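You operate a simulated robot arm through the tools that you are given. There is no shell and no other tool. Be economical: measure what you need, move in short steps, check, and stop when the job is done.

Carry out the task below with a simulated robot arm. There is one attempt and no reset: what you move stays moved.

TASK
Seat a new ring on the red adapter and put it back.
Fine: set the ring size to the letter on the adapter; leave the lever on OPEN.
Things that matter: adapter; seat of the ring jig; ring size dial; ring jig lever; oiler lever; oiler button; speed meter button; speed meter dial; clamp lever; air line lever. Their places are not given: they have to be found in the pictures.

It is judged by the outcome, as a careful person would: the job done as asked, and still so three seconds after it is handed in. It fails if anything else is knocked over, pushed out of place, dropped, spilled or broken.

THE ROBOT
A 6-joint arm with a two-finger parallel gripper, fixed in place. Base frame: the origin is at the foot of the arm, x ahead of it, y to its left, z up; the work surface is at about z = 0.806. Lengths are in m, angles in degrees, forces in N, time in s.
With the tool pointing down near the work surface it reaches from about 0.26 to 0.68 m from the base axis. Its first joint turns from -66.0 to 66.0 degrees. Payload 2.9 kg.
Tool frame: the origin (TCP) lies between the finger pads and is the grasp point; the fingertips stand 0.03 m ahead of it; z points along the fingers, y is the line along which they close. The gripper opens to 0.11 m. The fingers are 0.02 m wide and 0.01 m thick; the gripper's body (0.048 by 0.112 m) begins 0.055 m behind the TCP.
Orientation is that of the tool frame in the base frame, as [roll, pitch, yaw] about the fixed x, y, z axes, in that order (R = Rz(yaw) Ry(pitch) Rx(roll)). With the fingers straight down and closing along the base's y, the tool's x points along the base's -x, its y along +y and its z along -z.

THE INTERFACE
- The arm moves only by the tool step_arm. Its argument "moves" is a list of rows, each an object (a shift or turn left out is 0, a gripper value left out holds the last) with "travel": the shift along the base's x, y, z in m, a list of three; "turn": the turn, a rotation vector about the base's x, y, z in degrees, a list of three. In form: [{"travel": [dx, dy, dz], "turn": [rx, ry, rz]}, ...]. A call has 1 to 12 rows; each row is the pose to reach, as a shift and turn from the pose commanded when the call began. "grip" is the finger opening in m, from 0 to 0.11, set as the call begins (left out, the last holds). A row lasts 0.2 s, in which the tool goes at most 0.05 m and 8.6 degrees; a call with a longer step from one row to the next is refused whole, and so is a gripper value outside its range. A pose out of reach is approached as far as the arm can. The call stops where the force on the tool passes 40 N (or 10 N more than at its start, if that is more) or the arm is blocked; 0.2 s more then pass. The fingers move at their own pace (about 0.108 m/s each) and stop on an object; they squeeze with about 37 N. The grip force told is the motor's: it shows also when the fingers shut on nothing. Time passes only in rows, and 0.2 s behind the last, so rows that repeat a pose let the fingers close. It gives the time, the measured TCP pose, the force on the tool (base axes), the opening and the grip force at its end, in the units of the frame above (readings bear some noise).
- Cameras (640 x 400 px; columns grow to the right, rows downward): "scene" is fixed at [0.0855, 0.4383, 1.3878]; the picture's right is [-0.68, -0.73, 0.00], its down [-0.38, 0.35, -0.86] and it looks along [0.63, -0.58, -0.52] (base axes); focal length 316 px, centre (320, 200). "wrist" rides on the gripper at [-0.036, 0, -0.057] in the tool frame; the picture's right is [0.00, -1.00, 0.00], its down [0.97, 0.00, -0.24] and it looks along [0.24, 0.00, 0.97] (tool axes); focal length 218 px, centre (320, 200).
- grab_frame(camera): a new picture of that camera. No time passes.
- point_at(camera, pixels): for up to 12 pixels [column, row] of the newest picture of that camera ("zoom" is the newest enlarged one), the place [x, y, z] in the base frame of the surface seen there, good to about 0.003 m. No time passes.
- zoom(camera, box): a new picture of the part [left, top, right, bottom] of that camera's present view, enlarged. No time passes.
- close_job(): hands the job in; it is judged then, once.

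Work in short steps. Measure before you move; look again where a grasp or a placing could have gone wrong, and mend it. You have 80 turns and 46 pictures in all, the two below and enlarged ones among them. Open the gripper and draw the arm clear of the work before you hand the job in, unless the task says otherwise; then end with one line.

The tools are called by a JSON object that holds its "api" and its "payload". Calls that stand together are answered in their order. step_arm: Moves the arm, as the interface text tells. Its arguments: {"type":"object","properties":{"moves":{"type":"array","items":{"type":"object","properties":{"travel":{"type":"array","items":{"type":"number"}},"turn":{"type":"array","items":{"type":"number"}}}}},"grip":{"type":"number"}},"required":["moves"]} The other tools are called the same way: grab_frame (camera) takes a picture; point_at (camera, pixels) gives the place of the surface under pixels of a picture; zoom (camera, box) takes an enlarged picture of a part of a camera's view; close_job () hands the job in.

At the start:

```text
time_s: 0.0
ee_pos: [0.5209, -0.0375, 1.1173]
tcp_rot: [-179.9, 0.0, -180.0]
contact_force: [0.3, -0.1, -0.3]
opening: 0.1102
finger_force: 0.0
```

scene: 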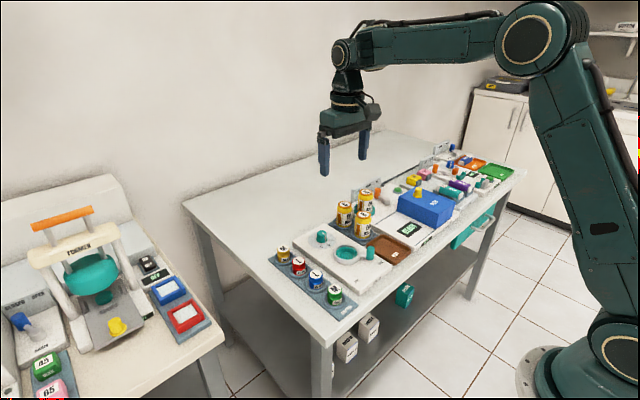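
wrist: 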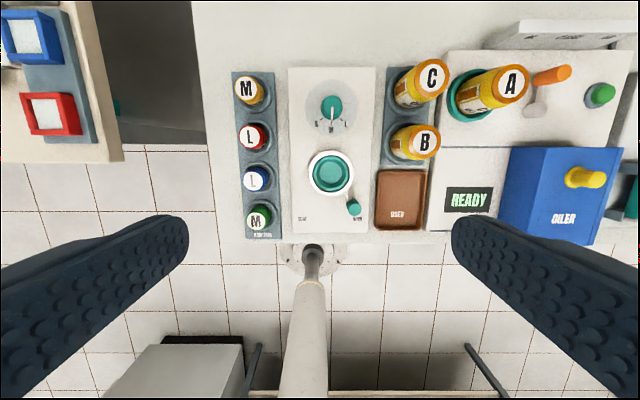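

The wrist picture shows the adapters at left (column about 255), the ring jig at (330,150). I enlarge to read labels.

{"api": "zoom", "payload": {"camera": "wrist", "box": [220, 50, 400, 250]}}

{"api": "zoom", "payload": {"camera": "scene", "box": [260, 180, 420, 320]}}

{"api": "point_at", "payload": {"camera": "wrist", "pixels": [[250, 89], [251, 137], [256, 181], [258, 219], [331, 106], [331, 172], [353, 207], [300, 90], [300, 218], [268, 137], [270, 160]]}}

```text
2.00 times, centred on (310, 150) of wrist
```

zoom: 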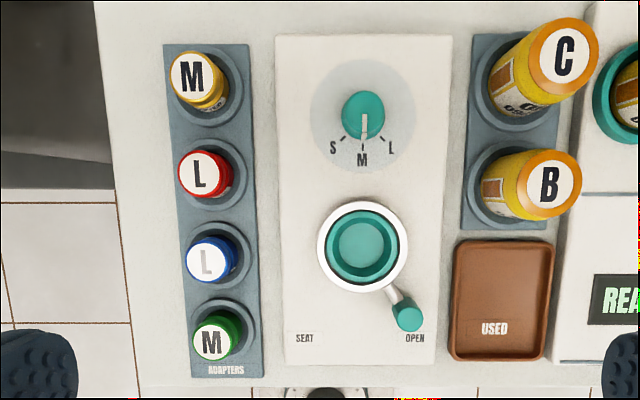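

```text
2.86 times, centred on (340, 250) of scene
```

zoom: 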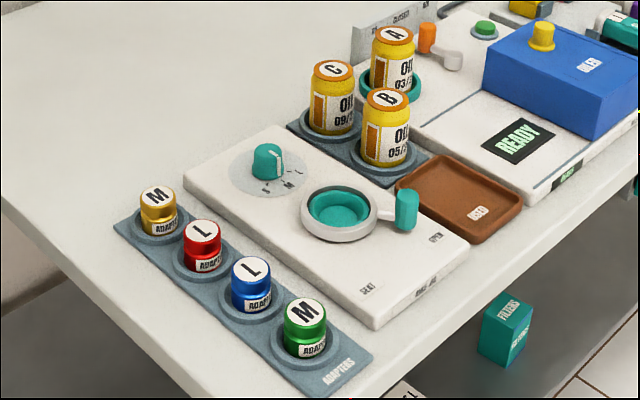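

```text
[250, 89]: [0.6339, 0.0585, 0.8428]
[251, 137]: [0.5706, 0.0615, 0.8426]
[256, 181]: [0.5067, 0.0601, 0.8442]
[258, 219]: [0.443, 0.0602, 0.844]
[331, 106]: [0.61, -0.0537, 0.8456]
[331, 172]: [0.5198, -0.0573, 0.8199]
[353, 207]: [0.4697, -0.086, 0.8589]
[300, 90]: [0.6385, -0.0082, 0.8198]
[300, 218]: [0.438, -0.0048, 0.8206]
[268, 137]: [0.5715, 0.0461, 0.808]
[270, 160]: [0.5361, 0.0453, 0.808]
```

The red adapter reads L and the dial points at M, so it must turn counterclockwise to L. I move over the dial for a closer look, and measure the can heights.

{"api": "point_at", "payload": {"camera": "wrist", "pixels": [[432, 75], [424, 142], [400, 98], [395, 155], [511, 82], [447, 70]]}}

{"api": "step_arm", "payload": {"moves": [{"travel": [0.02, -0.005, -0.04]}, {"travel": [0.04, -0.01, -0.08]}, {"travel": [0.06, -0.015, -0.12]}, {"travel": [0.07, -0.016, -0.15]}, {"travel": [0.07, -0.016, -0.15]}], "grip": 0.06}}

{"api": "grab_frame", "payload": {"camera": "wrist"}}

```text
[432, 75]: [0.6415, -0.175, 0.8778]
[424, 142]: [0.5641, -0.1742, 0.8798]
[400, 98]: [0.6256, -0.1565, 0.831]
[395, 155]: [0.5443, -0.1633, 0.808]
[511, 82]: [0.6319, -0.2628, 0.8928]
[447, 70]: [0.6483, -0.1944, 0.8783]
```

```text
time_s: 1.2
ee_pos: [0.5915, -0.0561, 0.9662]
tcp_rot: [-180.0, 0.0, -180.0]
contact_force: [0.3, 0.6, -0.1]
opening: 0.0601
finger_force: 0.1
```

```text
41 pictures are left
```

wrist: 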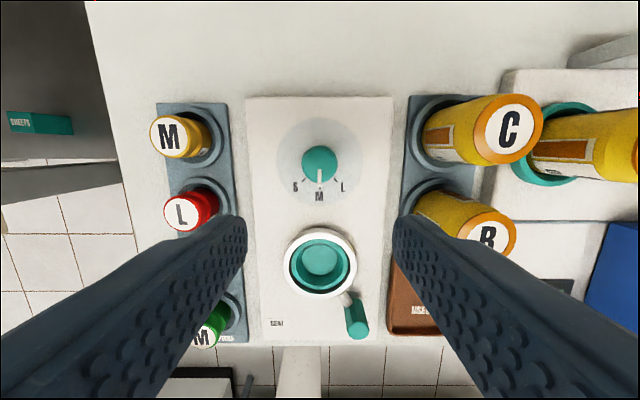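

The dial is at (320,163); I enlarge it and measure knob and letter marks.

{"api": "zoom", "payload": {"camera": "wrist", "box": [270, 120, 370, 210]}}

{"api": "point_at", "payload": {"camera": "wrist", "pixels": [[320, 155], [320, 175], [305, 160], [335, 160], [319, 196], [295, 187], [344, 187], [320, 147], [320, 128], [285, 160], [355, 160]]}}

```text
4.44 times, centred on (320, 165) of wrist
```

zoom: 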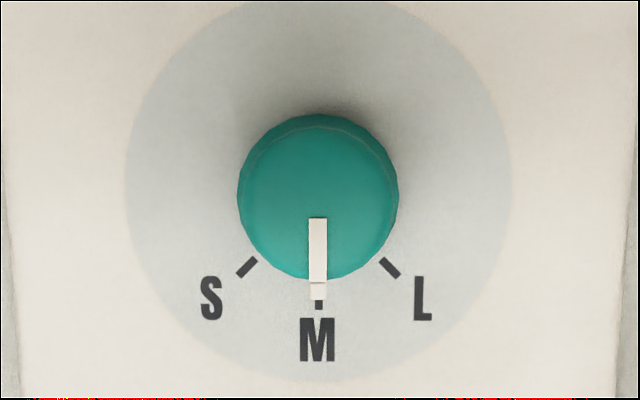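

```text
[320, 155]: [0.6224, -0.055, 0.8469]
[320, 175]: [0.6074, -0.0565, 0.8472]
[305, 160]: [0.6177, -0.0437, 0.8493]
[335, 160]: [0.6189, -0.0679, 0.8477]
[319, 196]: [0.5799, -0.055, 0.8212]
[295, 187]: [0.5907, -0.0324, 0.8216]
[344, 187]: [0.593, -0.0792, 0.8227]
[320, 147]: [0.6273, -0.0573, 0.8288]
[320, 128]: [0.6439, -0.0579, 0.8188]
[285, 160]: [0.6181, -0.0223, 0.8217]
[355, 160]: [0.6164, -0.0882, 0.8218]
```

The knob centre is about (0.614,-0.056), top z 0.848, plate 0.82. I descend around it with 0.06 m open.

{"api": "step_arm", "payload": {"moves": [{"travel": [0.023, -0.002, -0.03]}, {"travel": [0.023, -0.002, -0.07]}, {"travel": [0.023, -0.002, -0.1]}, {"travel": [0.023, -0.002, -0.108]}, {"travel": [0.023, -0.002, -0.108]}]}}

{"api": "grab_frame", "payload": {"camera": "wrist"}}

```text
time_s: 2.4
ee_pos: [0.6146, -0.0542, 0.8574]
tcp_rot: [-180.0, -0.1, 180.0]
contact_force: [0.5, 0.7, -0.1]
opening: 0.0602
finger_force: 0.0
```

```text
39 pictures are left
```

wrist: 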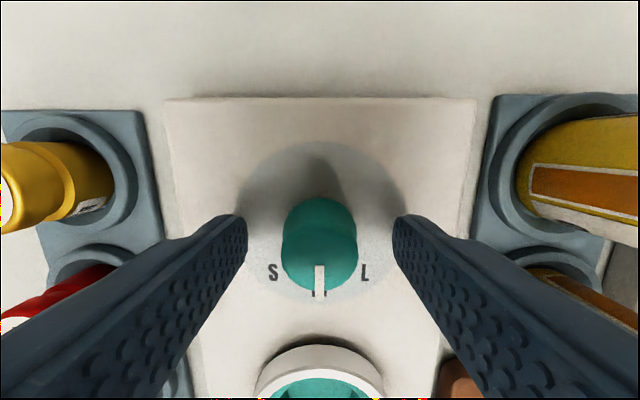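

The knob is centred between the fingers; I close.

{"api": "step_arm", "payload": {"moves": [{}, {}, {}], "grip": 0.0}}

```text
time_s: 3.2
ee_pos: [0.6146, -0.0551, 0.859]
tcp_rot: [-179.9, 0.0, -179.9]
contact_force: [0.0, 1.0, -1.6]
opening: 0.0285
finger_force: 44.1
```

Gripped at 0.0285 m. I turn +45° about z.

{"api": "step_arm", "payload": {"moves": [{"turn": [0, 0, 8]}, {"turn": [0, 0, 16]}, {"turn": [0, 0, 24]}, {"turn": [0, 0, 32]}, {"turn": [0, 0, 39]}, {"turn": [0, 0, 45]}, {"turn": [0, 0, 45]}]}}

{"api": "grab_frame", "payload": {"camera": "wrist"}}

```text
time_s: 4.8
ee_pos: [0.6139, -0.0523, 0.8576]
tcp_rot: [179.8, -0.1, -134.6]
contact_force: [-5.7, 23.0, -12.5]
opening: 0.0286
finger_force: 44.6
```

```text
38 pictures are left
```

wrist: 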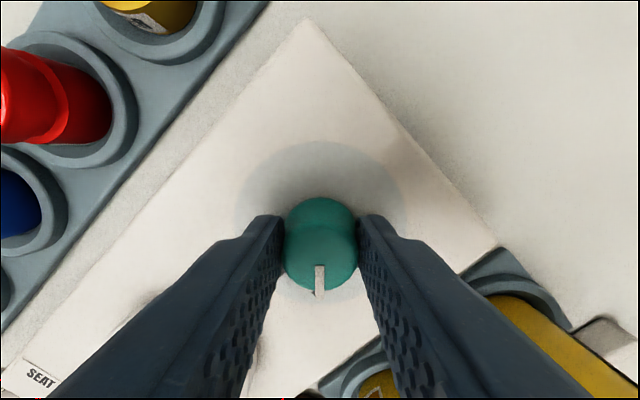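

The pointer seems turned with the gripper. I open and rise to check.

{"api": "step_arm", "payload": {"moves": [{}, {}, {"travel": [0, 0, 0.04]}, {"travel": [-0.01, 0, 0.08], "turn": [0, 0, -8]}, {"travel": [-0.02, 0, 0.12], "turn": [0, 0, -16]}, {"travel": [-0.02, 0, 0.12], "turn": [0, 0, -24]}, {"travel": [-0.02, 0, 0.12], "turn": [0, 0, -32]}, {"travel": [-0.02, 0, 0.12], "turn": [0, 0, -40]}, {"travel": [-0.02, 0, 0.12], "turn": [0, 0, -45]}, {"travel": [-0.02, 0, 0.12], "turn": [0, 0, -45]}], "grip": 0.06}}

{"api": "zoom", "payload": {"camera": "wrist", "box": [240, 110, 400, 210]}}

```text
time_s: 7.0
ee_pos: [0.5947, -0.0549, 0.9791]
tcp_rot: [-180.0, 0.0, 179.9]
contact_force: [0.6, 0.4, -0.8]
opening: 0.06
finger_force: 0.1
```

```text
4.00 times, centred on (320, 160) of wrist
```

zoom: 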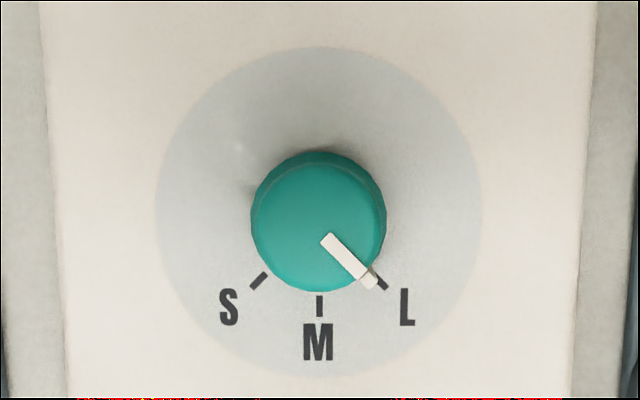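

Dial is on L. Now I go above the red adapter for measurement.

{"api": "step_arm", "payload": {"moves": [{"travel": [-0.005, 0.04, 0]}, {"travel": [-0.015, 0.08, 0]}, {"travel": [-0.023, 0.116, -0.02]}, {"travel": [-0.023, 0.116, -0.04]}, {"travel": [-0.023, 0.116, -0.04]}]}}

{"api": "grab_frame", "payload": {"camera": "wrist"}}

```text
time_s: 8.2
ee_pos: [0.5705, 0.0598, 0.9376]
tcp_rot: [-179.9, 0.1, -180.0]
contact_force: [0.6, 0.3, -0.3]
opening: 0.0601
finger_force: 0.0
```

```text
36 pictures are left
```

wrist: 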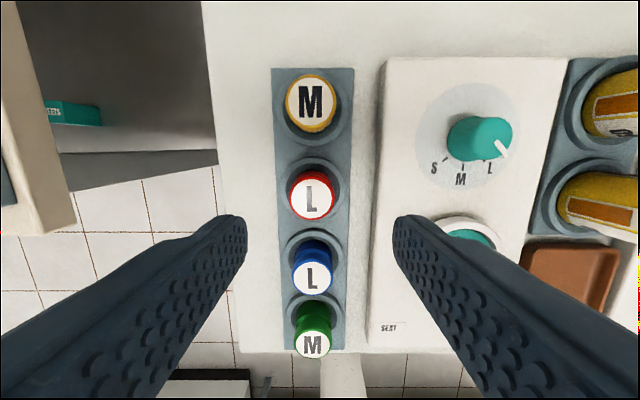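

{"api": "zoom", "payload": {"camera": "wrist", "box": [270, 140, 360, 240]}}

{"api": "point_at", "payload": {"camera": "wrist", "pixels": [[312, 198], [312, 180], [312, 215], [292, 198], [332, 198], [281, 185], [344, 185], [338, 185], [312, 158], [312, 164], [278, 220]]}}

```text
4.00 times, centred on (315, 190) of wrist
```

zoom: 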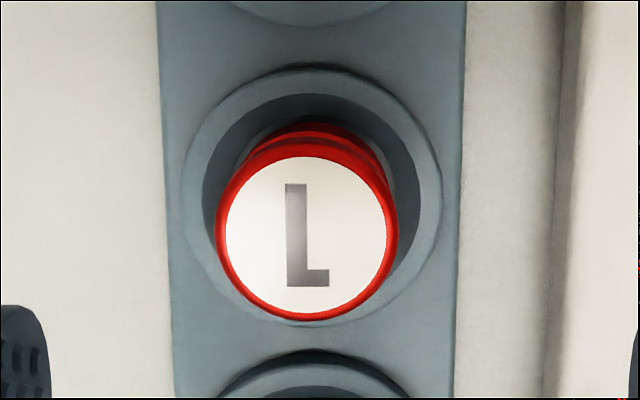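

```text
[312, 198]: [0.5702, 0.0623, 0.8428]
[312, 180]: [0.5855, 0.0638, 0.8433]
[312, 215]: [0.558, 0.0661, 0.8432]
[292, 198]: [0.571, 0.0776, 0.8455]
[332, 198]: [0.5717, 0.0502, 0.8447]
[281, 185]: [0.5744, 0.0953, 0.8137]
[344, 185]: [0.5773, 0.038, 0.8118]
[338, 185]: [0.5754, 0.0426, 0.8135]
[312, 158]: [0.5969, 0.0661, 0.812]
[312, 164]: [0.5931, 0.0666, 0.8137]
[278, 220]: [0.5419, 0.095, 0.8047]
```

I measure the seat's rim and floor with the scene camera.

{"api": "zoom", "payload": {"camera": "scene", "box": [300, 220, 400, 290]}}

{"api": "point_at", "payload": {"camera": "zoom", "pixels": [[300, 215], [260, 170], [300, 280], [170, 210], [410, 220], [280, 130], [470, 190], [470, 230], [300, 245]]}}

```text
5.71 times, centred on (350, 255) of scene
```

zoom: 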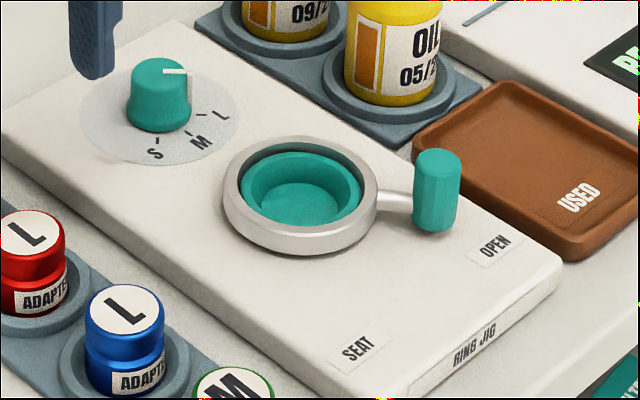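

```text
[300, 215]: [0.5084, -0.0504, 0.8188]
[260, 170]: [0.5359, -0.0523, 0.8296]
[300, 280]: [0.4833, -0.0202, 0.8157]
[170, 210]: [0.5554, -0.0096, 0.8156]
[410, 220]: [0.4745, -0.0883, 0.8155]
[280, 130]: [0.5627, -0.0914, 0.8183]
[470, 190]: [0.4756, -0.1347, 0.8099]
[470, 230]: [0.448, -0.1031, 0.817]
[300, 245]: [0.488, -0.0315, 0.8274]
```

Adapter centre (0.571,0.064), top 0.843; seat rim is at 0.830, so I grip high (TCP z 0.857).

{"api": "step_arm", "payload": {"moves": [{"travel": [0, 0.003, -0.03]}, {"travel": [0, 0.003, -0.06]}, {"travel": [0, 0.003, -0.082]}, {"travel": [0, 0.003, -0.082]}]}}

{"api": "grab_frame", "payload": {"camera": "wrist"}}

```text
time_s: 9.2
ee_pos: [0.5727, 0.0623, 0.8576]
tcp_rot: [180.0, 0.0, -180.0]
contact_force: [0.4, 0.4, -0.8]
opening: 0.06
finger_force: 0.1
```

```text
33 pictures are left
```

wrist: 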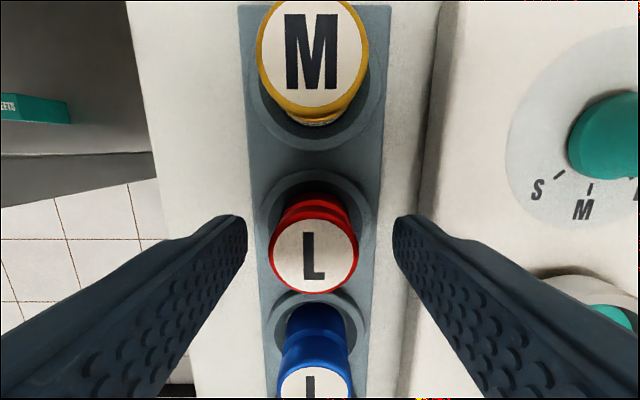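

Slightly left of centre (column 313 vs 320): shift +0.002 in y and close.

{"api": "step_arm", "payload": {"moves": [{"travel": [0, 0.002, 0]}, {"travel": [0, 0.002, 0]}, {"travel": [0, 0.002, 0]}, {"travel": [0, 0.002, 0]}], "grip": 0.0}}

{"api": "grab_frame", "payload": {"camera": "wrist"}}

```text
time_s: 10.2
ee_pos: [0.5729, 0.0647, 0.8578]
tcp_rot: [180.0, -0.1, 179.9]
contact_force: [-0.7, -0.4, -0.7]
opening: 0.0322
finger_force: 36.9
```

```text
32 pictures are left
```

wrist: 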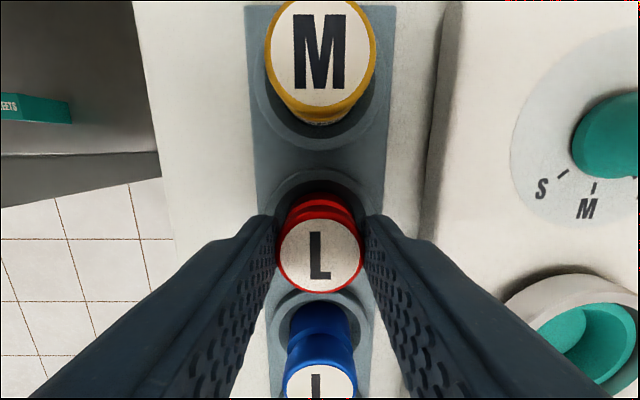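

Gripped at 0.032. I lift 0.07 and look at the seat from there.

{"api": "step_arm", "payload": {"moves": [{"travel": [0, 0, 0.02]}, {"travel": [0, 0, 0.05]}, {"travel": [0, 0, 0.08]}, {"travel": [-0.02, -0.02, 0.1]}, {"travel": [-0.02, -0.02, 0.1]}]}}

{"api": "grab_frame", "payload": {"camera": "wrist"}}

{"api": "zoom", "payload": {"camera": "scene", "box": [240, 180, 400, 290]}}

```text
time_s: 11.4
ee_pos: [0.5527, 0.0459, 0.9595]
tcp_rot: [180.0, 0.0, -179.9]
contact_force: [-0.1, 0.4, -0.6]
opening: 0.0325
finger_force: 36.9
```

```text
31 pictures are left
```

wrist: 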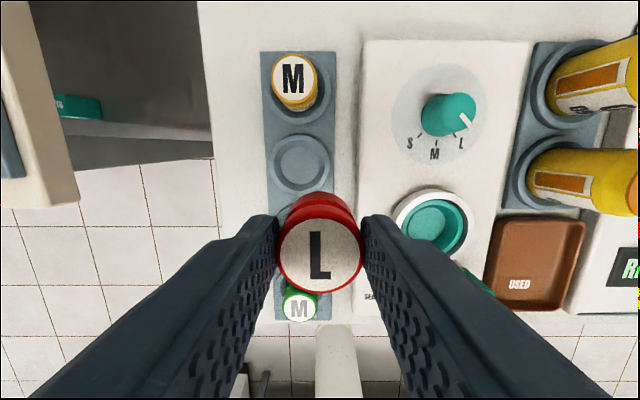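

```text
3.64 times, centred on (320, 235) of scene
```

zoom: 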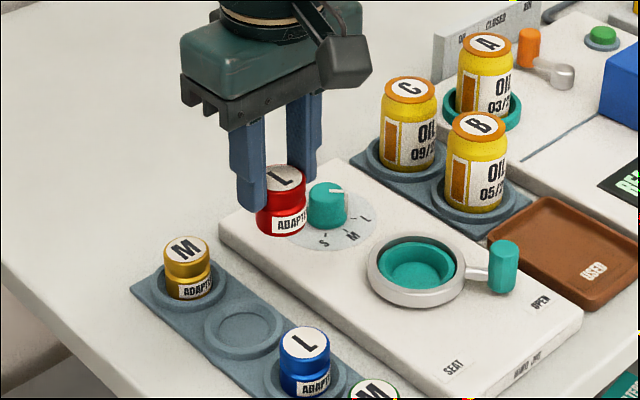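

Now measure the empty rack pocket at (302,161) and the seat at (432,222).

{"api": "point_at", "payload": {"camera": "wrist", "pixels": [[302, 161], [302, 135], [302, 189], [272, 163], [333, 163], [432, 225], [402, 200], [463, 203], [433, 191], [397, 222], [469, 222], [458, 245]]}}

{"api": "zoom", "payload": {"camera": "wrist", "box": [370, 170, 490, 270]}}

{"api": "point_at", "payload": {"camera": "zoom", "pixels": [[320, 285], [310, 95], [310, 140], [180, 230], [500, 230], [520, 210], [150, 210], [440, 360]]}}

```text
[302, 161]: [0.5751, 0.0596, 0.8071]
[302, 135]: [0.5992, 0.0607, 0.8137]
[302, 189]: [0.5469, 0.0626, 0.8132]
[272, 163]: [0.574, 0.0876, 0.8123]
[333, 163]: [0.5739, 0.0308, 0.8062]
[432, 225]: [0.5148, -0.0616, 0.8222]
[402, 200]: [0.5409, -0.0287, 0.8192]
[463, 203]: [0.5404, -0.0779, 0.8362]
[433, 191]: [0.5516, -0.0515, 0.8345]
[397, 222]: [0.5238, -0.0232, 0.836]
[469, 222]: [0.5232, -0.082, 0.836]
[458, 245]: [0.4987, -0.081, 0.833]
```

```text
4.00 times, centred on (430, 220) of wrist
```

zoom: 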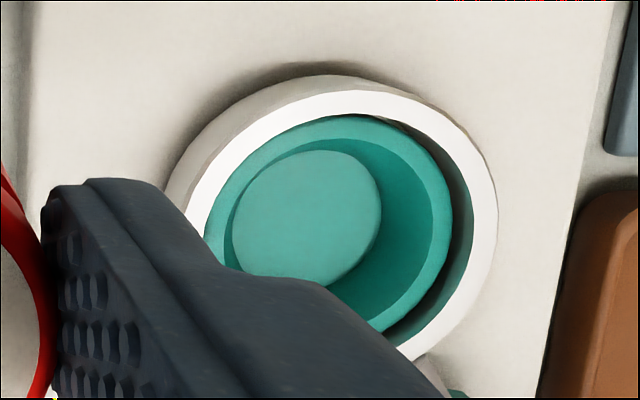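

```text
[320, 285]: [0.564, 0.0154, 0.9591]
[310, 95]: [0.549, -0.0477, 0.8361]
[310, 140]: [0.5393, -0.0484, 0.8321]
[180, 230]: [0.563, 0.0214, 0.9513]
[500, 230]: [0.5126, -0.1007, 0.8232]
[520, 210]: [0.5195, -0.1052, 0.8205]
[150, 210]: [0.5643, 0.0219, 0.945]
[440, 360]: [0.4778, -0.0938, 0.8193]
```

I sample the cup floor's outline more densely to get its centre.

{"api": "point_at", "payload": {"camera": "zoom", "pixels": [[306, 217], [306, 217], [240, 217], [373, 217], [306, 158], [306, 270], [260, 180], [350, 255], [350, 180], [260, 255], [450, 215], [210, 215]]}}

```text
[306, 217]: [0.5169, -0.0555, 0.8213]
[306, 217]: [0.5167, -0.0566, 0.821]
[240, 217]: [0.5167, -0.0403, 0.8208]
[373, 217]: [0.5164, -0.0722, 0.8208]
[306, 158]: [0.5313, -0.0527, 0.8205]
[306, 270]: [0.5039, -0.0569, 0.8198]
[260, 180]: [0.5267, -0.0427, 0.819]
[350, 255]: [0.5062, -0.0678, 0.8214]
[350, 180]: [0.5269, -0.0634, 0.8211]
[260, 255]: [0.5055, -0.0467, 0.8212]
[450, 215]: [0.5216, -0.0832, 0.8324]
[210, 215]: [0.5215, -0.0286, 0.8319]
```

Seat centre ≈ (0.518,-0.056), floor 0.8205, rim 0.836. I move above and lower to just over the seat.

{"api": "step_arm", "payload": {"moves": [{"travel": [-0.015, -0.04, 0]}, {"travel": [-0.025, -0.08, 0]}, {"travel": [-0.033, -0.1015, 0]}, {"travel": [-0.033, -0.1015, -0.03]}, {"travel": [-0.033, -0.1015, -0.05]}, {"travel": [-0.033, -0.1015, -0.05]}]}}

{"api": "zoom", "payload": {"camera": "scene", "box": [290, 190, 410, 290]}}

{"api": "grab_frame", "payload": {"camera": "wrist"}}

```text
time_s: 12.8
ee_pos: [0.5197, -0.0569, 0.9085]
tcp_rot: [179.9, 0.0, -179.9]
contact_force: [-0.4, -0.3, -0.7]
opening: 0.0323
finger_force: 37.0
```

```text
4.00 times, centred on (350, 240) of scene
```

zoom: 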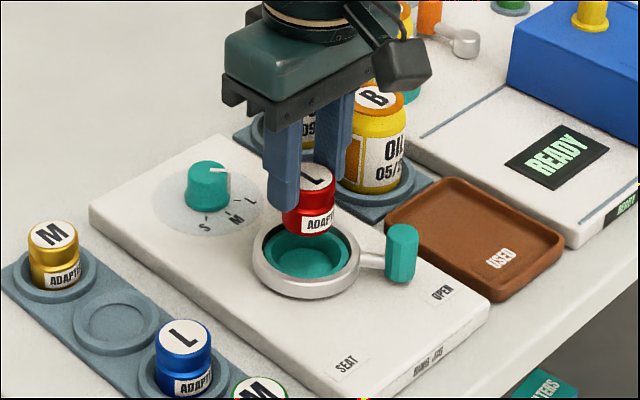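

```text
27 pictures are left
```

wrist: 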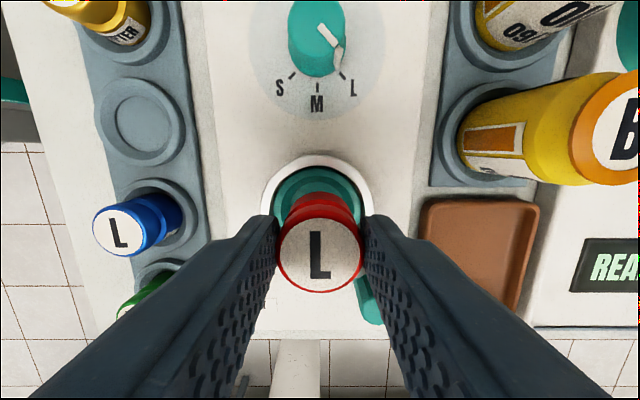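

Aligned (cup symmetric around column 318). Lower toward the floor (target TCP z 0.871).

{"api": "step_arm", "payload": {"moves": [{"travel": [0, 0, -0.015]}, {"travel": [0, 0, -0.025]}, {"travel": [0, 0, -0.031]}, {"travel": [0, 0, -0.034]}, {"travel": [0, 0, -0.036]}, {"travel": [0, 0, -0.036]}]}}

{"api": "grab_frame", "payload": {"camera": "wrist"}}

```text
time_s: 14.2
ee_pos: [0.5177, -0.0556, 0.872]
tcp_rot: [-180.0, 0.0, -179.9]
contact_force: [-0.8, 0.5, 0.9]
opening: 0.0324
finger_force: 37.3
```

```text
26 pictures are left
```

wrist: 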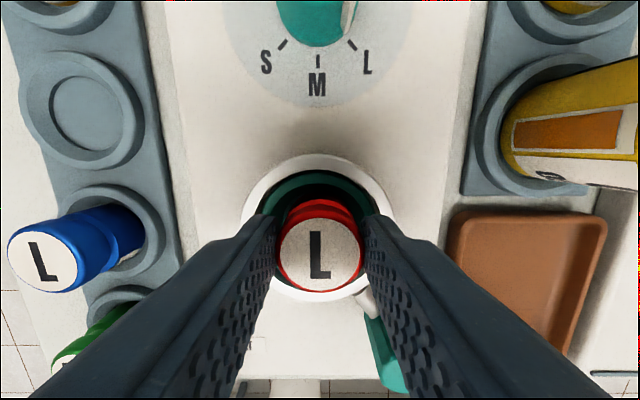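

No contact force yet; lower a few mm more, slowly.

{"api": "step_arm", "payload": {"moves": [{"travel": [0, 0, -0.001]}, {"travel": [0, 0, -0.002]}, {"travel": [0, 0, -0.002]}]}}

```text
time_s: 15.0
ee_pos: [0.5192, -0.0557, 0.871]
tcp_rot: [180.0, 0.1, 180.0]
contact_force: [-6.6, -0.3, 20.3]
opening: 0.0323
finger_force: 36.9
```

Contact (20 N up). Release to 0.055 and rise straight up.

{"api": "step_arm", "payload": {"moves": [{}, {}, {"travel": [0, 0, 0.03]}, {"travel": [0, 0, 0.07]}, {"travel": [0, 0, 0.1]}, {"travel": [0.03, 0, 0.12]}, {"travel": [0.03, 0, 0.12]}], "grip": 0.055}}

{"api": "grab_frame", "payload": {"camera": "wrist"}}

{"api": "zoom", "payload": {"camera": "scene", "box": [290, 190, 410, 290]}}

```text
time_s: 16.6
ee_pos: [0.5484, -0.0576, 0.9896]
tcp_rot: [-180.0, 0.0, -180.0]
contact_force: [-0.1, -0.5, -0.7]
opening: 0.0553
finger_force: 0.0
```

```text
25 pictures are left
```

wrist: 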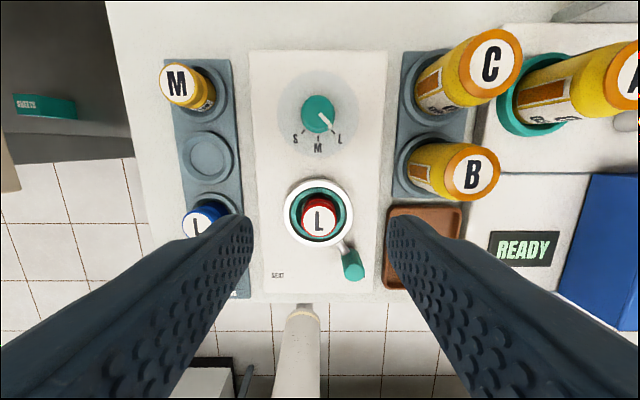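

```text
4.00 times, centred on (350, 240) of scene
```

zoom: 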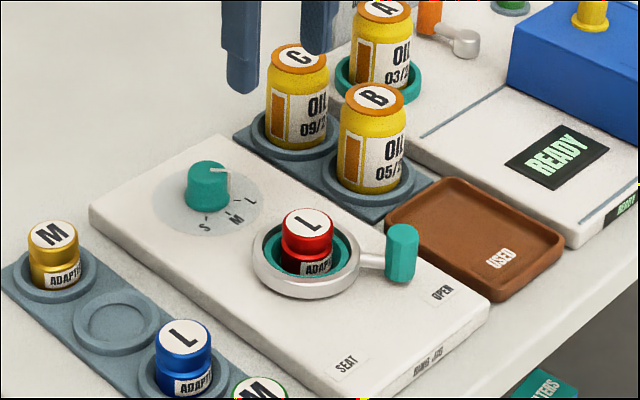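

Seated. Now measure the lever handle (354,265) and the label marks.

{"api": "point_at", "payload": {"camera": "wrist", "pixels": [[354, 272], [350, 257], [358, 265], [345, 266], [363, 272], [354, 276], [343, 245], [277, 274], [319, 219]]}}

{"api": "zoom", "payload": {"camera": "wrist", "box": [260, 165, 390, 295]}}

{"api": "point_at", "payload": {"camera": "scene", "pixels": [[370, 248], [370, 255], [367, 250], [373, 250], [370, 242]]}}

```text
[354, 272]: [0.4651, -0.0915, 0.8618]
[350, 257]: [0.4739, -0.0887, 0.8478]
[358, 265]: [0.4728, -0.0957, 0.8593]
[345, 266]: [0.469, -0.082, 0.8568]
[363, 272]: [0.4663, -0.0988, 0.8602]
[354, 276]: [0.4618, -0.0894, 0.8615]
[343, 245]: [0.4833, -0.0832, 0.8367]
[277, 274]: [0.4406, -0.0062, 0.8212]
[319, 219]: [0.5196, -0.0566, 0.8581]
```

```text
3.08 times, centred on (325, 230) of wrist
```

zoom: 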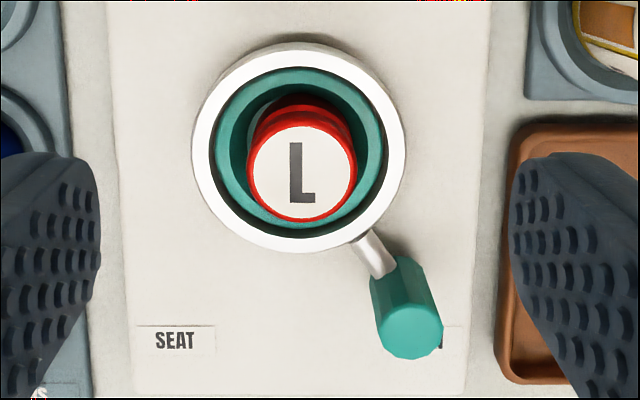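

```text
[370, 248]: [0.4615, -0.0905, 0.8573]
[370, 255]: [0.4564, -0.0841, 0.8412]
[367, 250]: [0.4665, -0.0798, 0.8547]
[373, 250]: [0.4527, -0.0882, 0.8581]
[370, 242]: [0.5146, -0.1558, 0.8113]
```

Handle top ≈ (0.466,-0.0905,0.861), pivot (0.519,-0.056), OPEN angle ≈213°. I turn the gripper +33° and come down over the handle.

{"api": "step_arm", "payload": {"moves": [{"travel": [-0.03, -0.01, -0.01], "turn": [0, 0, 8]}, {"travel": [-0.06, -0.02, -0.02], "turn": [0, 0, 16]}, {"travel": [-0.082, -0.0345, -0.03], "turn": [0, 0, 24]}, {"travel": [-0.082, -0.0345, -0.06], "turn": [0, 0, 32]}, {"travel": [-0.082, -0.0345, -0.07], "turn": [0, 0, 33]}, {"travel": [-0.082, -0.0345, -0.07], "turn": [0, 0, 33]}], "grip": 0.055}}

{"api": "grab_frame", "payload": {"camera": "wrist"}}

```text
time_s: 18.0
ee_pos: [0.4665, -0.092, 0.9172]
tcp_rot: [-180.0, 0.0, -146.8]
contact_force: [-0.2, -0.1, -0.1]
opening: 0.0549
finger_force: 0.1
```

```text
22 pictures are left
```

wrist: 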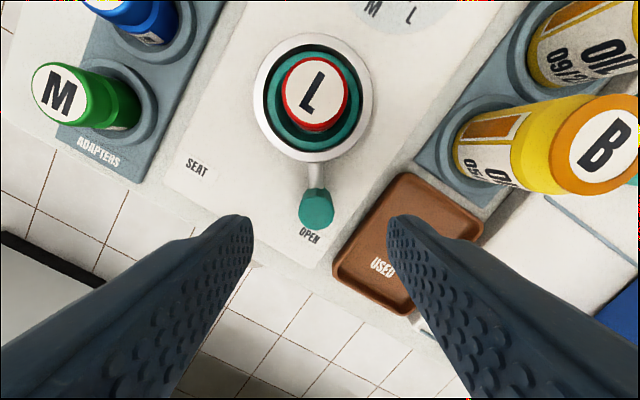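

{"api": "point_at", "payload": {"camera": "wrist", "pixels": [[317, 211], [308, 211], [327, 211], [317, 200], [317, 222], [312, 206], [322, 216], [316, 93], [316, 190]]}}

{"api": "zoom", "payload": {"camera": "wrist", "box": [270, 150, 370, 250]}}

```text
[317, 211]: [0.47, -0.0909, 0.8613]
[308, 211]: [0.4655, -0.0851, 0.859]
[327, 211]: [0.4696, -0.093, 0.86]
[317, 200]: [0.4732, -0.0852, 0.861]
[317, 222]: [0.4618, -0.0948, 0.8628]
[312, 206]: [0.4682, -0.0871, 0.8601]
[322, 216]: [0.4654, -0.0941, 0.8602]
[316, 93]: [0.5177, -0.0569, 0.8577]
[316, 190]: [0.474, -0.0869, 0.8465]
```

```text
4.00 times, centred on (320, 200) of wrist
```

zoom: 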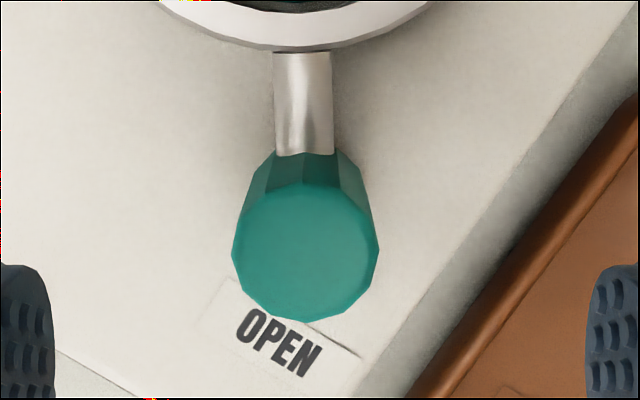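

Aligned; descend 0.046 and close.

{"api": "step_arm", "payload": {"moves": [{"travel": [0.001, 0.001, -0.03]}, {"travel": [0.001, 0.001, -0.046]}, {"travel": [0.001, 0.001, -0.046]}]}}

{"api": "step_arm", "payload": {"moves": [{}, {}, {}], "grip": 0.0}}

```text
time_s: 18.8
ee_pos: [0.4668, -0.0907, 0.8721]
tcp_rot: [-180.0, 0.0, -147.1]
contact_force: [0.4, -0.1, 0.6]
opening: 0.0548
finger_force: 0.0
```

```text
time_s: 19.6
ee_pos: [0.4666, -0.0884, 0.872]
tcp_rot: [179.8, -0.1, -147.0]
contact_force: [-6.6, 12.4, 1.7]
opening: 0.0197
finger_force: 45.3
```

Gripped (0.0197). Swing the first half of the arc and check.

{"api": "step_arm", "payload": {"moves": [{"travel": [-0.0044, 0.0079, 0], "turn": [0, 0, -8.4]}, {"travel": [-0.0076, 0.0163, 0], "turn": [0, 0, -16.7]}, {"travel": [-0.0095, 0.025, 0], "turn": [0, 0, -25]}, {"travel": [-0.0102, 0.034, 0], "turn": [0, 0, -33.4]}]}}

```text
time_s: 20.6
ee_pos: [0.4555, -0.0555, 0.8723]
tcp_rot: [-180.0, -0.3, 179.4]
contact_force: [-6.3, -7.1, -9.3]
opening: 0.02
finger_force: 45.0
```

Moving well with small forces. Second half, relative to here.

{"api": "step_arm", "payload": {"moves": [{"travel": [0.0006, 0.0087, 0], "turn": [0, 0, -8.1]}, {"travel": [0.0025, 0.0174, 0], "turn": [0, 0, -16.4]}, {"travel": [0.0056, 0.0258, 0], "turn": [0, 0, -24.7]}, {"travel": [0.01, 0.0336, 0], "turn": [0, 0, -33]}, {"travel": [0.01, 0.0336, 0], "turn": [0, 0, -33]}]}}

{"api": "zoom", "payload": {"camera": "scene", "box": [290, 190, 410, 290]}}

{"api": "grab_frame", "payload": {"camera": "wrist"}}

```text
time_s: 21.8
ee_pos: [0.467, -0.0215, 0.8736]
tcp_rot: [-180.0, -0.1, 146.6]
contact_force: [-8.3, -0.1, -10.5]
opening: 0.0201
finger_force: 45.5
```

```text
4.00 times, centred on (350, 240) of scene
```

zoom: 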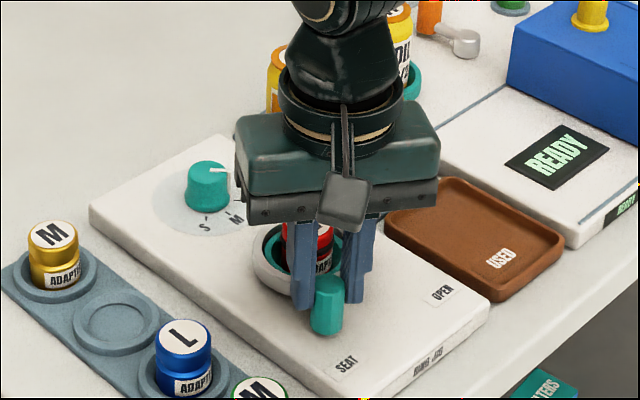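

```text
19 pictures are left
```

wrist: 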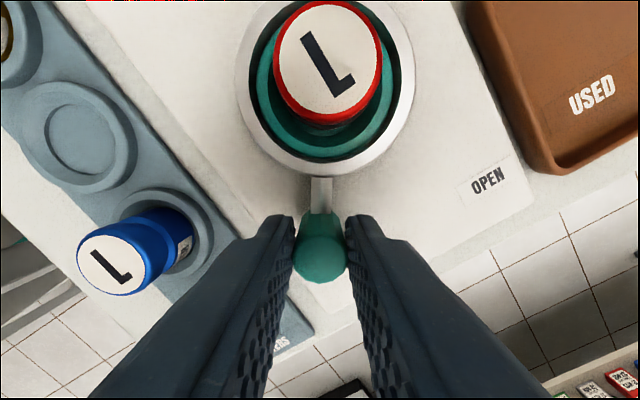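

At the mirrored position, without an end-stop force. I push a further few degrees to make sure it reaches the SEAT stop.

{"api": "step_arm", "payload": {"moves": [{"travel": [0.0022, 0.0032, 0], "turn": [0, 0, -3.5]}, {"travel": [0.0044, 0.0061, 0], "turn": [0, 0, -7]}, {"travel": [0.0044, 0.0061, 0], "turn": [0, 0, -7]}]}}

{"api": "grab_frame", "payload": {"camera": "wrist"}}

```text
time_s: 22.5
ee_pos: [0.4679, -0.0227, 0.8727]
tcp_rot: [-179.1, -0.1, 138.8]
contact_force: [-6.0, -8.2, 3.6]
opening: 0.0201
finger_force: 44.5
stopped in row 3: the force on the tool passed its limit (the readings are from after the stop); the commanded pose is now the measured one
```

```text
18 pictures are left
```

wrist: 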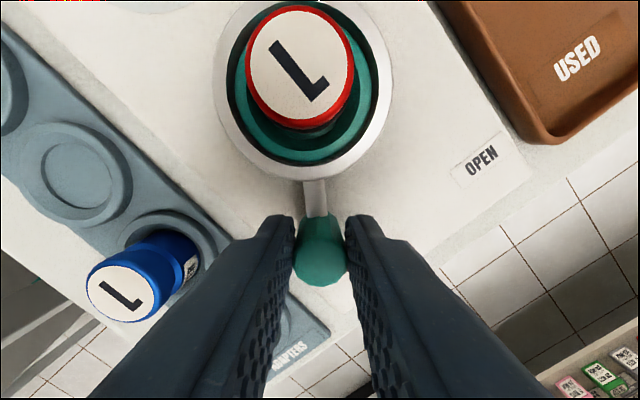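

The end stop was hit (force limit), so SEAT is reached. Now swing back to OPEN along the arc.

{"api": "step_arm", "payload": {"moves": [{"travel": [-0.0048, -0.0075, 0], "turn": [0, 0, 8.3]}, {"travel": [-0.0079, -0.0159, 0], "turn": [0, 0, 16.6]}, {"travel": [-0.0098, -0.0246, 0], "turn": [0, 0, 24.9]}, {"travel": [-0.0104, -0.0333, 0], "turn": [0, 0, 33.2]}, {"travel": [-0.0097, -0.0423, 0], "turn": [0, 0, 41.6]}, {"travel": [-0.0078, -0.051, 0], "turn": [0, 0, 50]}]}}

{"api": "step_arm", "payload": {"moves": [{"travel": [0.0032, -0.0084, 0], "turn": [0, 0, 8.4]}, {"travel": [0.0076, -0.0163, 0], "turn": [0, 0, 16.8]}, {"travel": [0.0086, -0.0177, 0], "turn": [0, 0, 19]}, {"travel": [0.0086, -0.0177, 0], "turn": [0, 0, 19]}]}}

{"api": "grab_frame", "payload": {"camera": "wrist"}}

```text
time_s: 23.9
ee_pos: [0.4604, -0.0719, 0.8728]
tcp_rot: [-179.4, -0.3, -170.8]
contact_force: [-5.1, 1.6, -9.7]
opening: 0.0201
finger_force: 44.8
```

```text
time_s: 24.9
ee_pos: [0.4683, -0.0891, 0.8729]
tcp_rot: [-179.5, 0.0, -151.9]
contact_force: [-3.2, 8.9, -21.2]
opening: 0.0198
finger_force: 44.7
```

```text
17 pictures are left
```

wrist: 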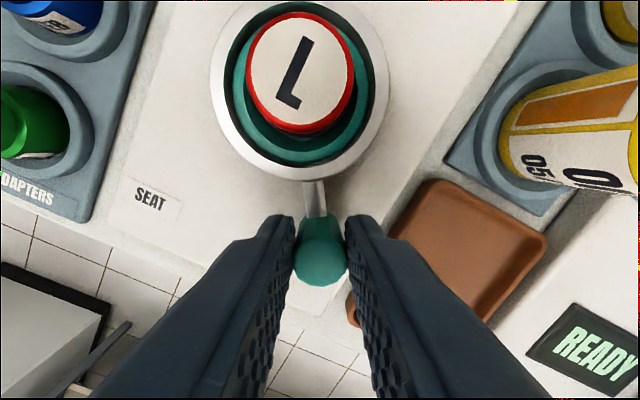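

Back near the start place; push 3 mm more along the arc onto the stop, then release and rise.

{"api": "step_arm", "payload": {"moves": [{"travel": [0.0016, -0.0025, 0], "turn": [0, 0, 2]}, {"travel": [0.0022, -0.0035, 0], "turn": [0, 0, 4]}]}}

{"api": "step_arm", "payload": {"moves": [{}, {}, {"travel": [0, 0, 0.04]}, {"travel": [0, 0, 0.08], "turn": [0, 0, -8]}, {"travel": [0.02, 0.01, 0.12], "turn": [0, 0, -16]}, {"travel": [0.05, 0.02, 0.12], "turn": [0, 0, -24]}, {"travel": [0.08, 0.035, 0.12], "turn": [0, 0, -30]}, {"travel": [0.08, 0.035, 0.12], "turn": [0, 0, -30]}], "grip": 0.055}}

{"api": "zoom", "payload": {"camera": "wrist", "box": [250, 150, 390, 290]}}

{"api": "zoom", "payload": {"camera": "scene", "box": [290, 200, 400, 290]}}

```text
time_s: 25.5
ee_pos: [0.4694, -0.0895, 0.8732]
tcp_rot: [-179.9, -0.1, -147.6]
contact_force: [-17.8, 31.0, 3.7]
opening: 0.0198
finger_force: 45.8
```

```text
time_s: 27.3
ee_pos: [0.5524, -0.0553, 0.9895]
tcp_rot: [-179.3, -0.1, -178.1]
contact_force: [0.5, -0.5, -0.5]
opening: 0.0551
finger_force: 0.0
```

```text
2.86 times, centred on (320, 220) of wrist
```

zoom: 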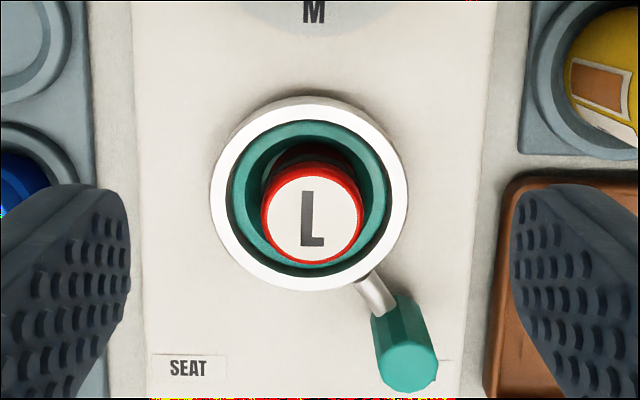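

```text
4.44 times, centred on (345, 245) of scene
```

zoom: 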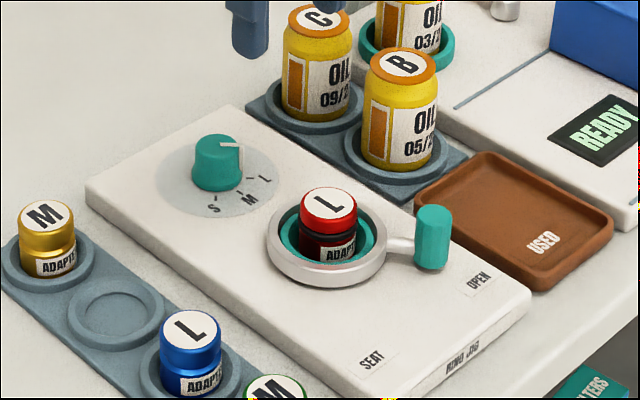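

Lever is at OPEN, and a dark band now shows on the adapter. I level the tool and go down over the adapter at the same grasp height.

{"api": "step_arm", "payload": {"moves": [{"travel": [-0.0335, -0.001, 0], "turn": [0.7, 0, -1.9]}, {"travel": [-0.0335, -0.001, -0.04], "turn": [0.7, 0, -1.9]}, {"travel": [-0.0335, -0.001, -0.08], "turn": [0.7, 0, -1.9]}, {"travel": [-0.0335, -0.001, -0.11], "turn": [0.7, 0, -1.9]}, {"travel": [-0.0335, -0.001, -0.118], "turn": [0.7, 0, -1.9]}, {"travel": [-0.0335, -0.001, -0.118], "turn": [0.7, 0, -1.9]}]}}

{"api": "grab_frame", "payload": {"camera": "wrist"}}

```text
time_s: 28.7
ee_pos: [0.5207, -0.059, 0.8726]
tcp_rot: [-180.0, 0.0, -179.9]
contact_force: [0.2, 0.6, 0.5]
opening: 0.0551
finger_force: 0.0
```

```text
14 pictures are left
```

wrist: 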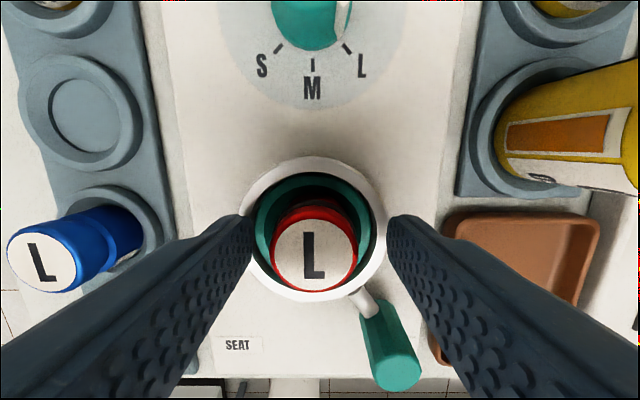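

Column 313 vs 320: shift +0.002 in y, close, then lift.

{"api": "step_arm", "payload": {"moves": [{"travel": [0, 0.002, 0]}, {"travel": [0, 0.002, 0]}, {"travel": [0, 0.002, 0]}, {"travel": [0, 0.002, 0]}], "grip": 0.0}}

{"api": "step_arm", "payload": {"moves": [{"travel": [0, 0, 0.01]}, {"travel": [0, 0, 0.03]}, {"travel": [0, 0, 0.06]}, {"travel": [0, 0, 0.09]}, {"travel": [0, 0, 0.09]}]}}

{"api": "zoom", "payload": {"camera": "scene", "box": [310, 190, 400, 260]}}

```text
time_s: 29.7
ee_pos: [0.5184, -0.0576, 0.8723]
tcp_rot: [-180.0, -0.2, -179.9]
contact_force: [-0.6, -0.5, 0.3]
opening: 0.0326
finger_force: 37.6
```

```text
time_s: 30.9
ee_pos: [0.5188, -0.0562, 0.9639]
tcp_rot: [-180.0, 0.0, -179.9]
contact_force: [0.0, -0.4, -0.9]
opening: 0.0327
finger_force: 37.9
```

```text
5.71 times, centred on (355, 225) of scene
```

zoom: 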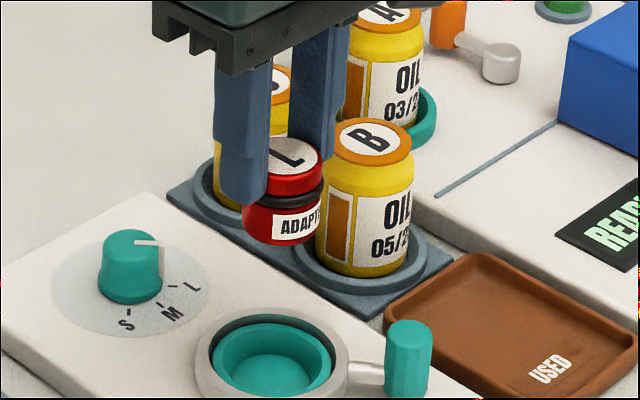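

The black ring is seated on the adapter. Move above the empty pocket and stop 0.035 m above for a check.

{"api": "step_arm", "payload": {"moves": [{"travel": [0.015, 0.04, 0]}, {"travel": [0.035, 0.08, 0]}, {"travel": [0.0535, 0.12, 0]}, {"travel": [0.0535, 0.12, -0.03]}, {"travel": [0.0535, 0.12, -0.06]}, {"travel": [0.0535, 0.12, -0.06]}]}}

{"api": "grab_frame", "payload": {"camera": "wrist"}}

{"api": "zoom", "payload": {"camera": "scene", "box": [250, 200, 350, 290]}}

```text
time_s: 32.3
ee_pos: [0.5716, 0.0637, 0.9039]
tcp_rot: [-180.0, 0.0, -180.0]
contact_force: [-0.3, -1.0, -1.4]
opening: 0.0322
finger_force: 37.2
```

```text
12 pictures are left
```

wrist: 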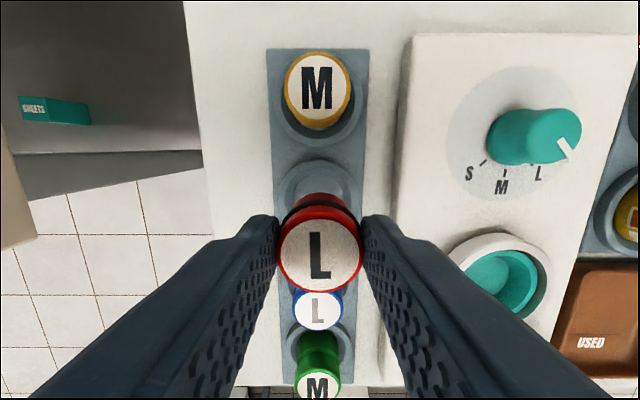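

```text
4.44 times, centred on (300, 245) of scene
```

zoom: 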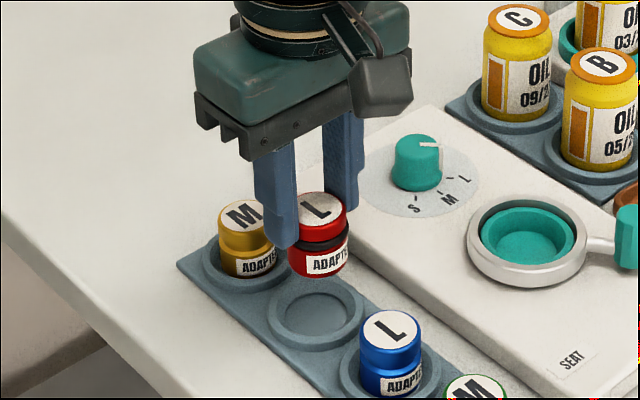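

{"api": "zoom", "payload": {"camera": "wrist", "box": [265, 140, 375, 230]}}

```text
4.44 times, centred on (320, 185) of wrist
```

zoom: 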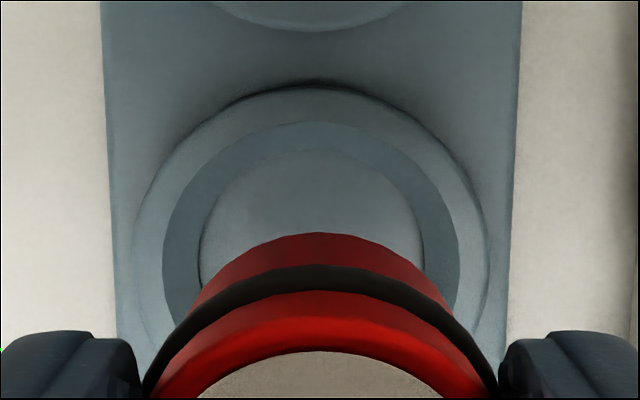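

Rim centre is ~1 mm to the left (+y) of the adapter; shift +0.001 and lower until contact.

{"api": "step_arm", "payload": {"moves": [{"travel": [0.0005, 0.001, -0.02]}, {"travel": [0.0005, 0.001, -0.035]}, {"travel": [0.0005, 0.001, -0.041]}, {"travel": [0.0005, 0.001, -0.044]}, {"travel": [0.0005, 0.001, -0.045]}, {"travel": [0.0005, 0.001, -0.046]}]}}

{"api": "grab_frame", "payload": {"camera": "wrist"}}

```text
time_s: 33.7
ee_pos: [0.5716, 0.0638, 0.8586]
tcp_rot: [179.8, -0.1, -179.9]
contact_force: [2.5, 3.9, 2.2]
opening: 0.0327
finger_force: 37.1
```

```text
9 pictures are left
```

wrist: 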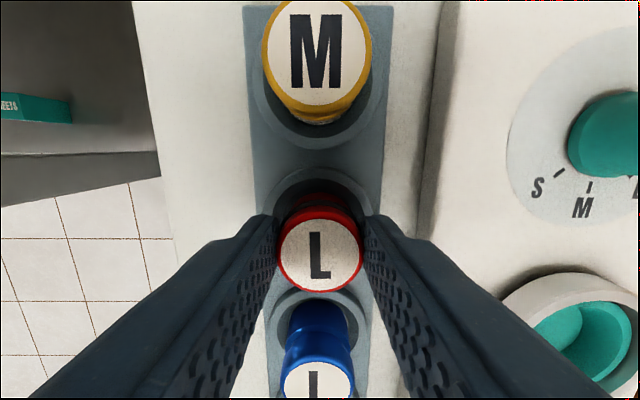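

Lateral force shows it is inside the pocket; lower a last mm to contact.

{"api": "step_arm", "payload": {"moves": [{"travel": [0, 0.0005, -0.001]}, {"travel": [0, 0.0005, -0.002]}, {"travel": [0, 0.0005, -0.002]}]}}

```text
time_s: 34.5
ee_pos: [0.5717, 0.0641, 0.8581]
tcp_rot: [-180.0, 0.1, -180.0]
contact_force: [-4.3, -2.5, 20.7]
opening: 0.0324
finger_force: 37.0
```

Contact at the original height. Release, rise, and move clear.

{"api": "step_arm", "payload": {"moves": [{}, {}, {"travel": [0, 0, 0.03]}, {"travel": [0, 0, 0.07]}, {"travel": [0, 0, 0.11]}, {"travel": [0, 0, 0.15]}, {"travel": [-0.02, 0, 0.19]}, {"travel": [-0.03, 0, 0.22]}, {"travel": [-0.03, 0, 0.22]}], "grip": 0.055}}

{"api": "grab_frame", "payload": {"camera": "wrist"}}

{"api": "zoom", "payload": {"camera": "scene", "box": [260, 190, 400, 310]}}

```text
time_s: 36.5
ee_pos: [0.5409, 0.0645, 1.0776]
tcp_rot: [180.0, 0.0, -180.0]
contact_force: [0.4, 0.3, -0.3]
opening: 0.0548
finger_force: 0.0
```

```text
8 pictures are left
```

wrist: 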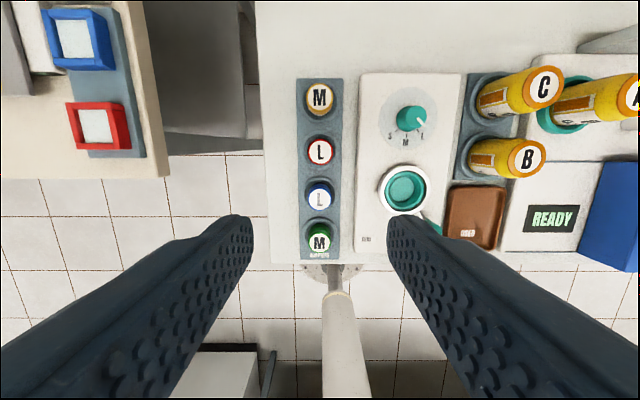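

```text
3.33 times, centred on (330, 250) of scene
```

zoom: 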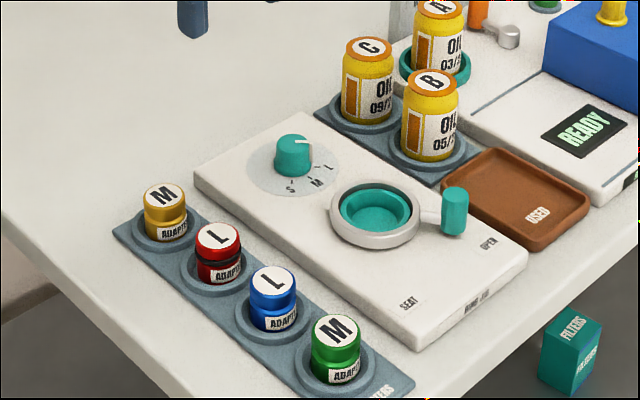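

The red adapter is back in its pocket with the ring on, the dial is on L and the lever is on OPEN; the gripper is open and clear.

{"api": "close_job", "payload": {}}

```text
The job is handed in.
```

The red adapter has its new L-size ring and is back in its rack pocket; the ring size dial is on L and the ring jig lever is on OPEN.
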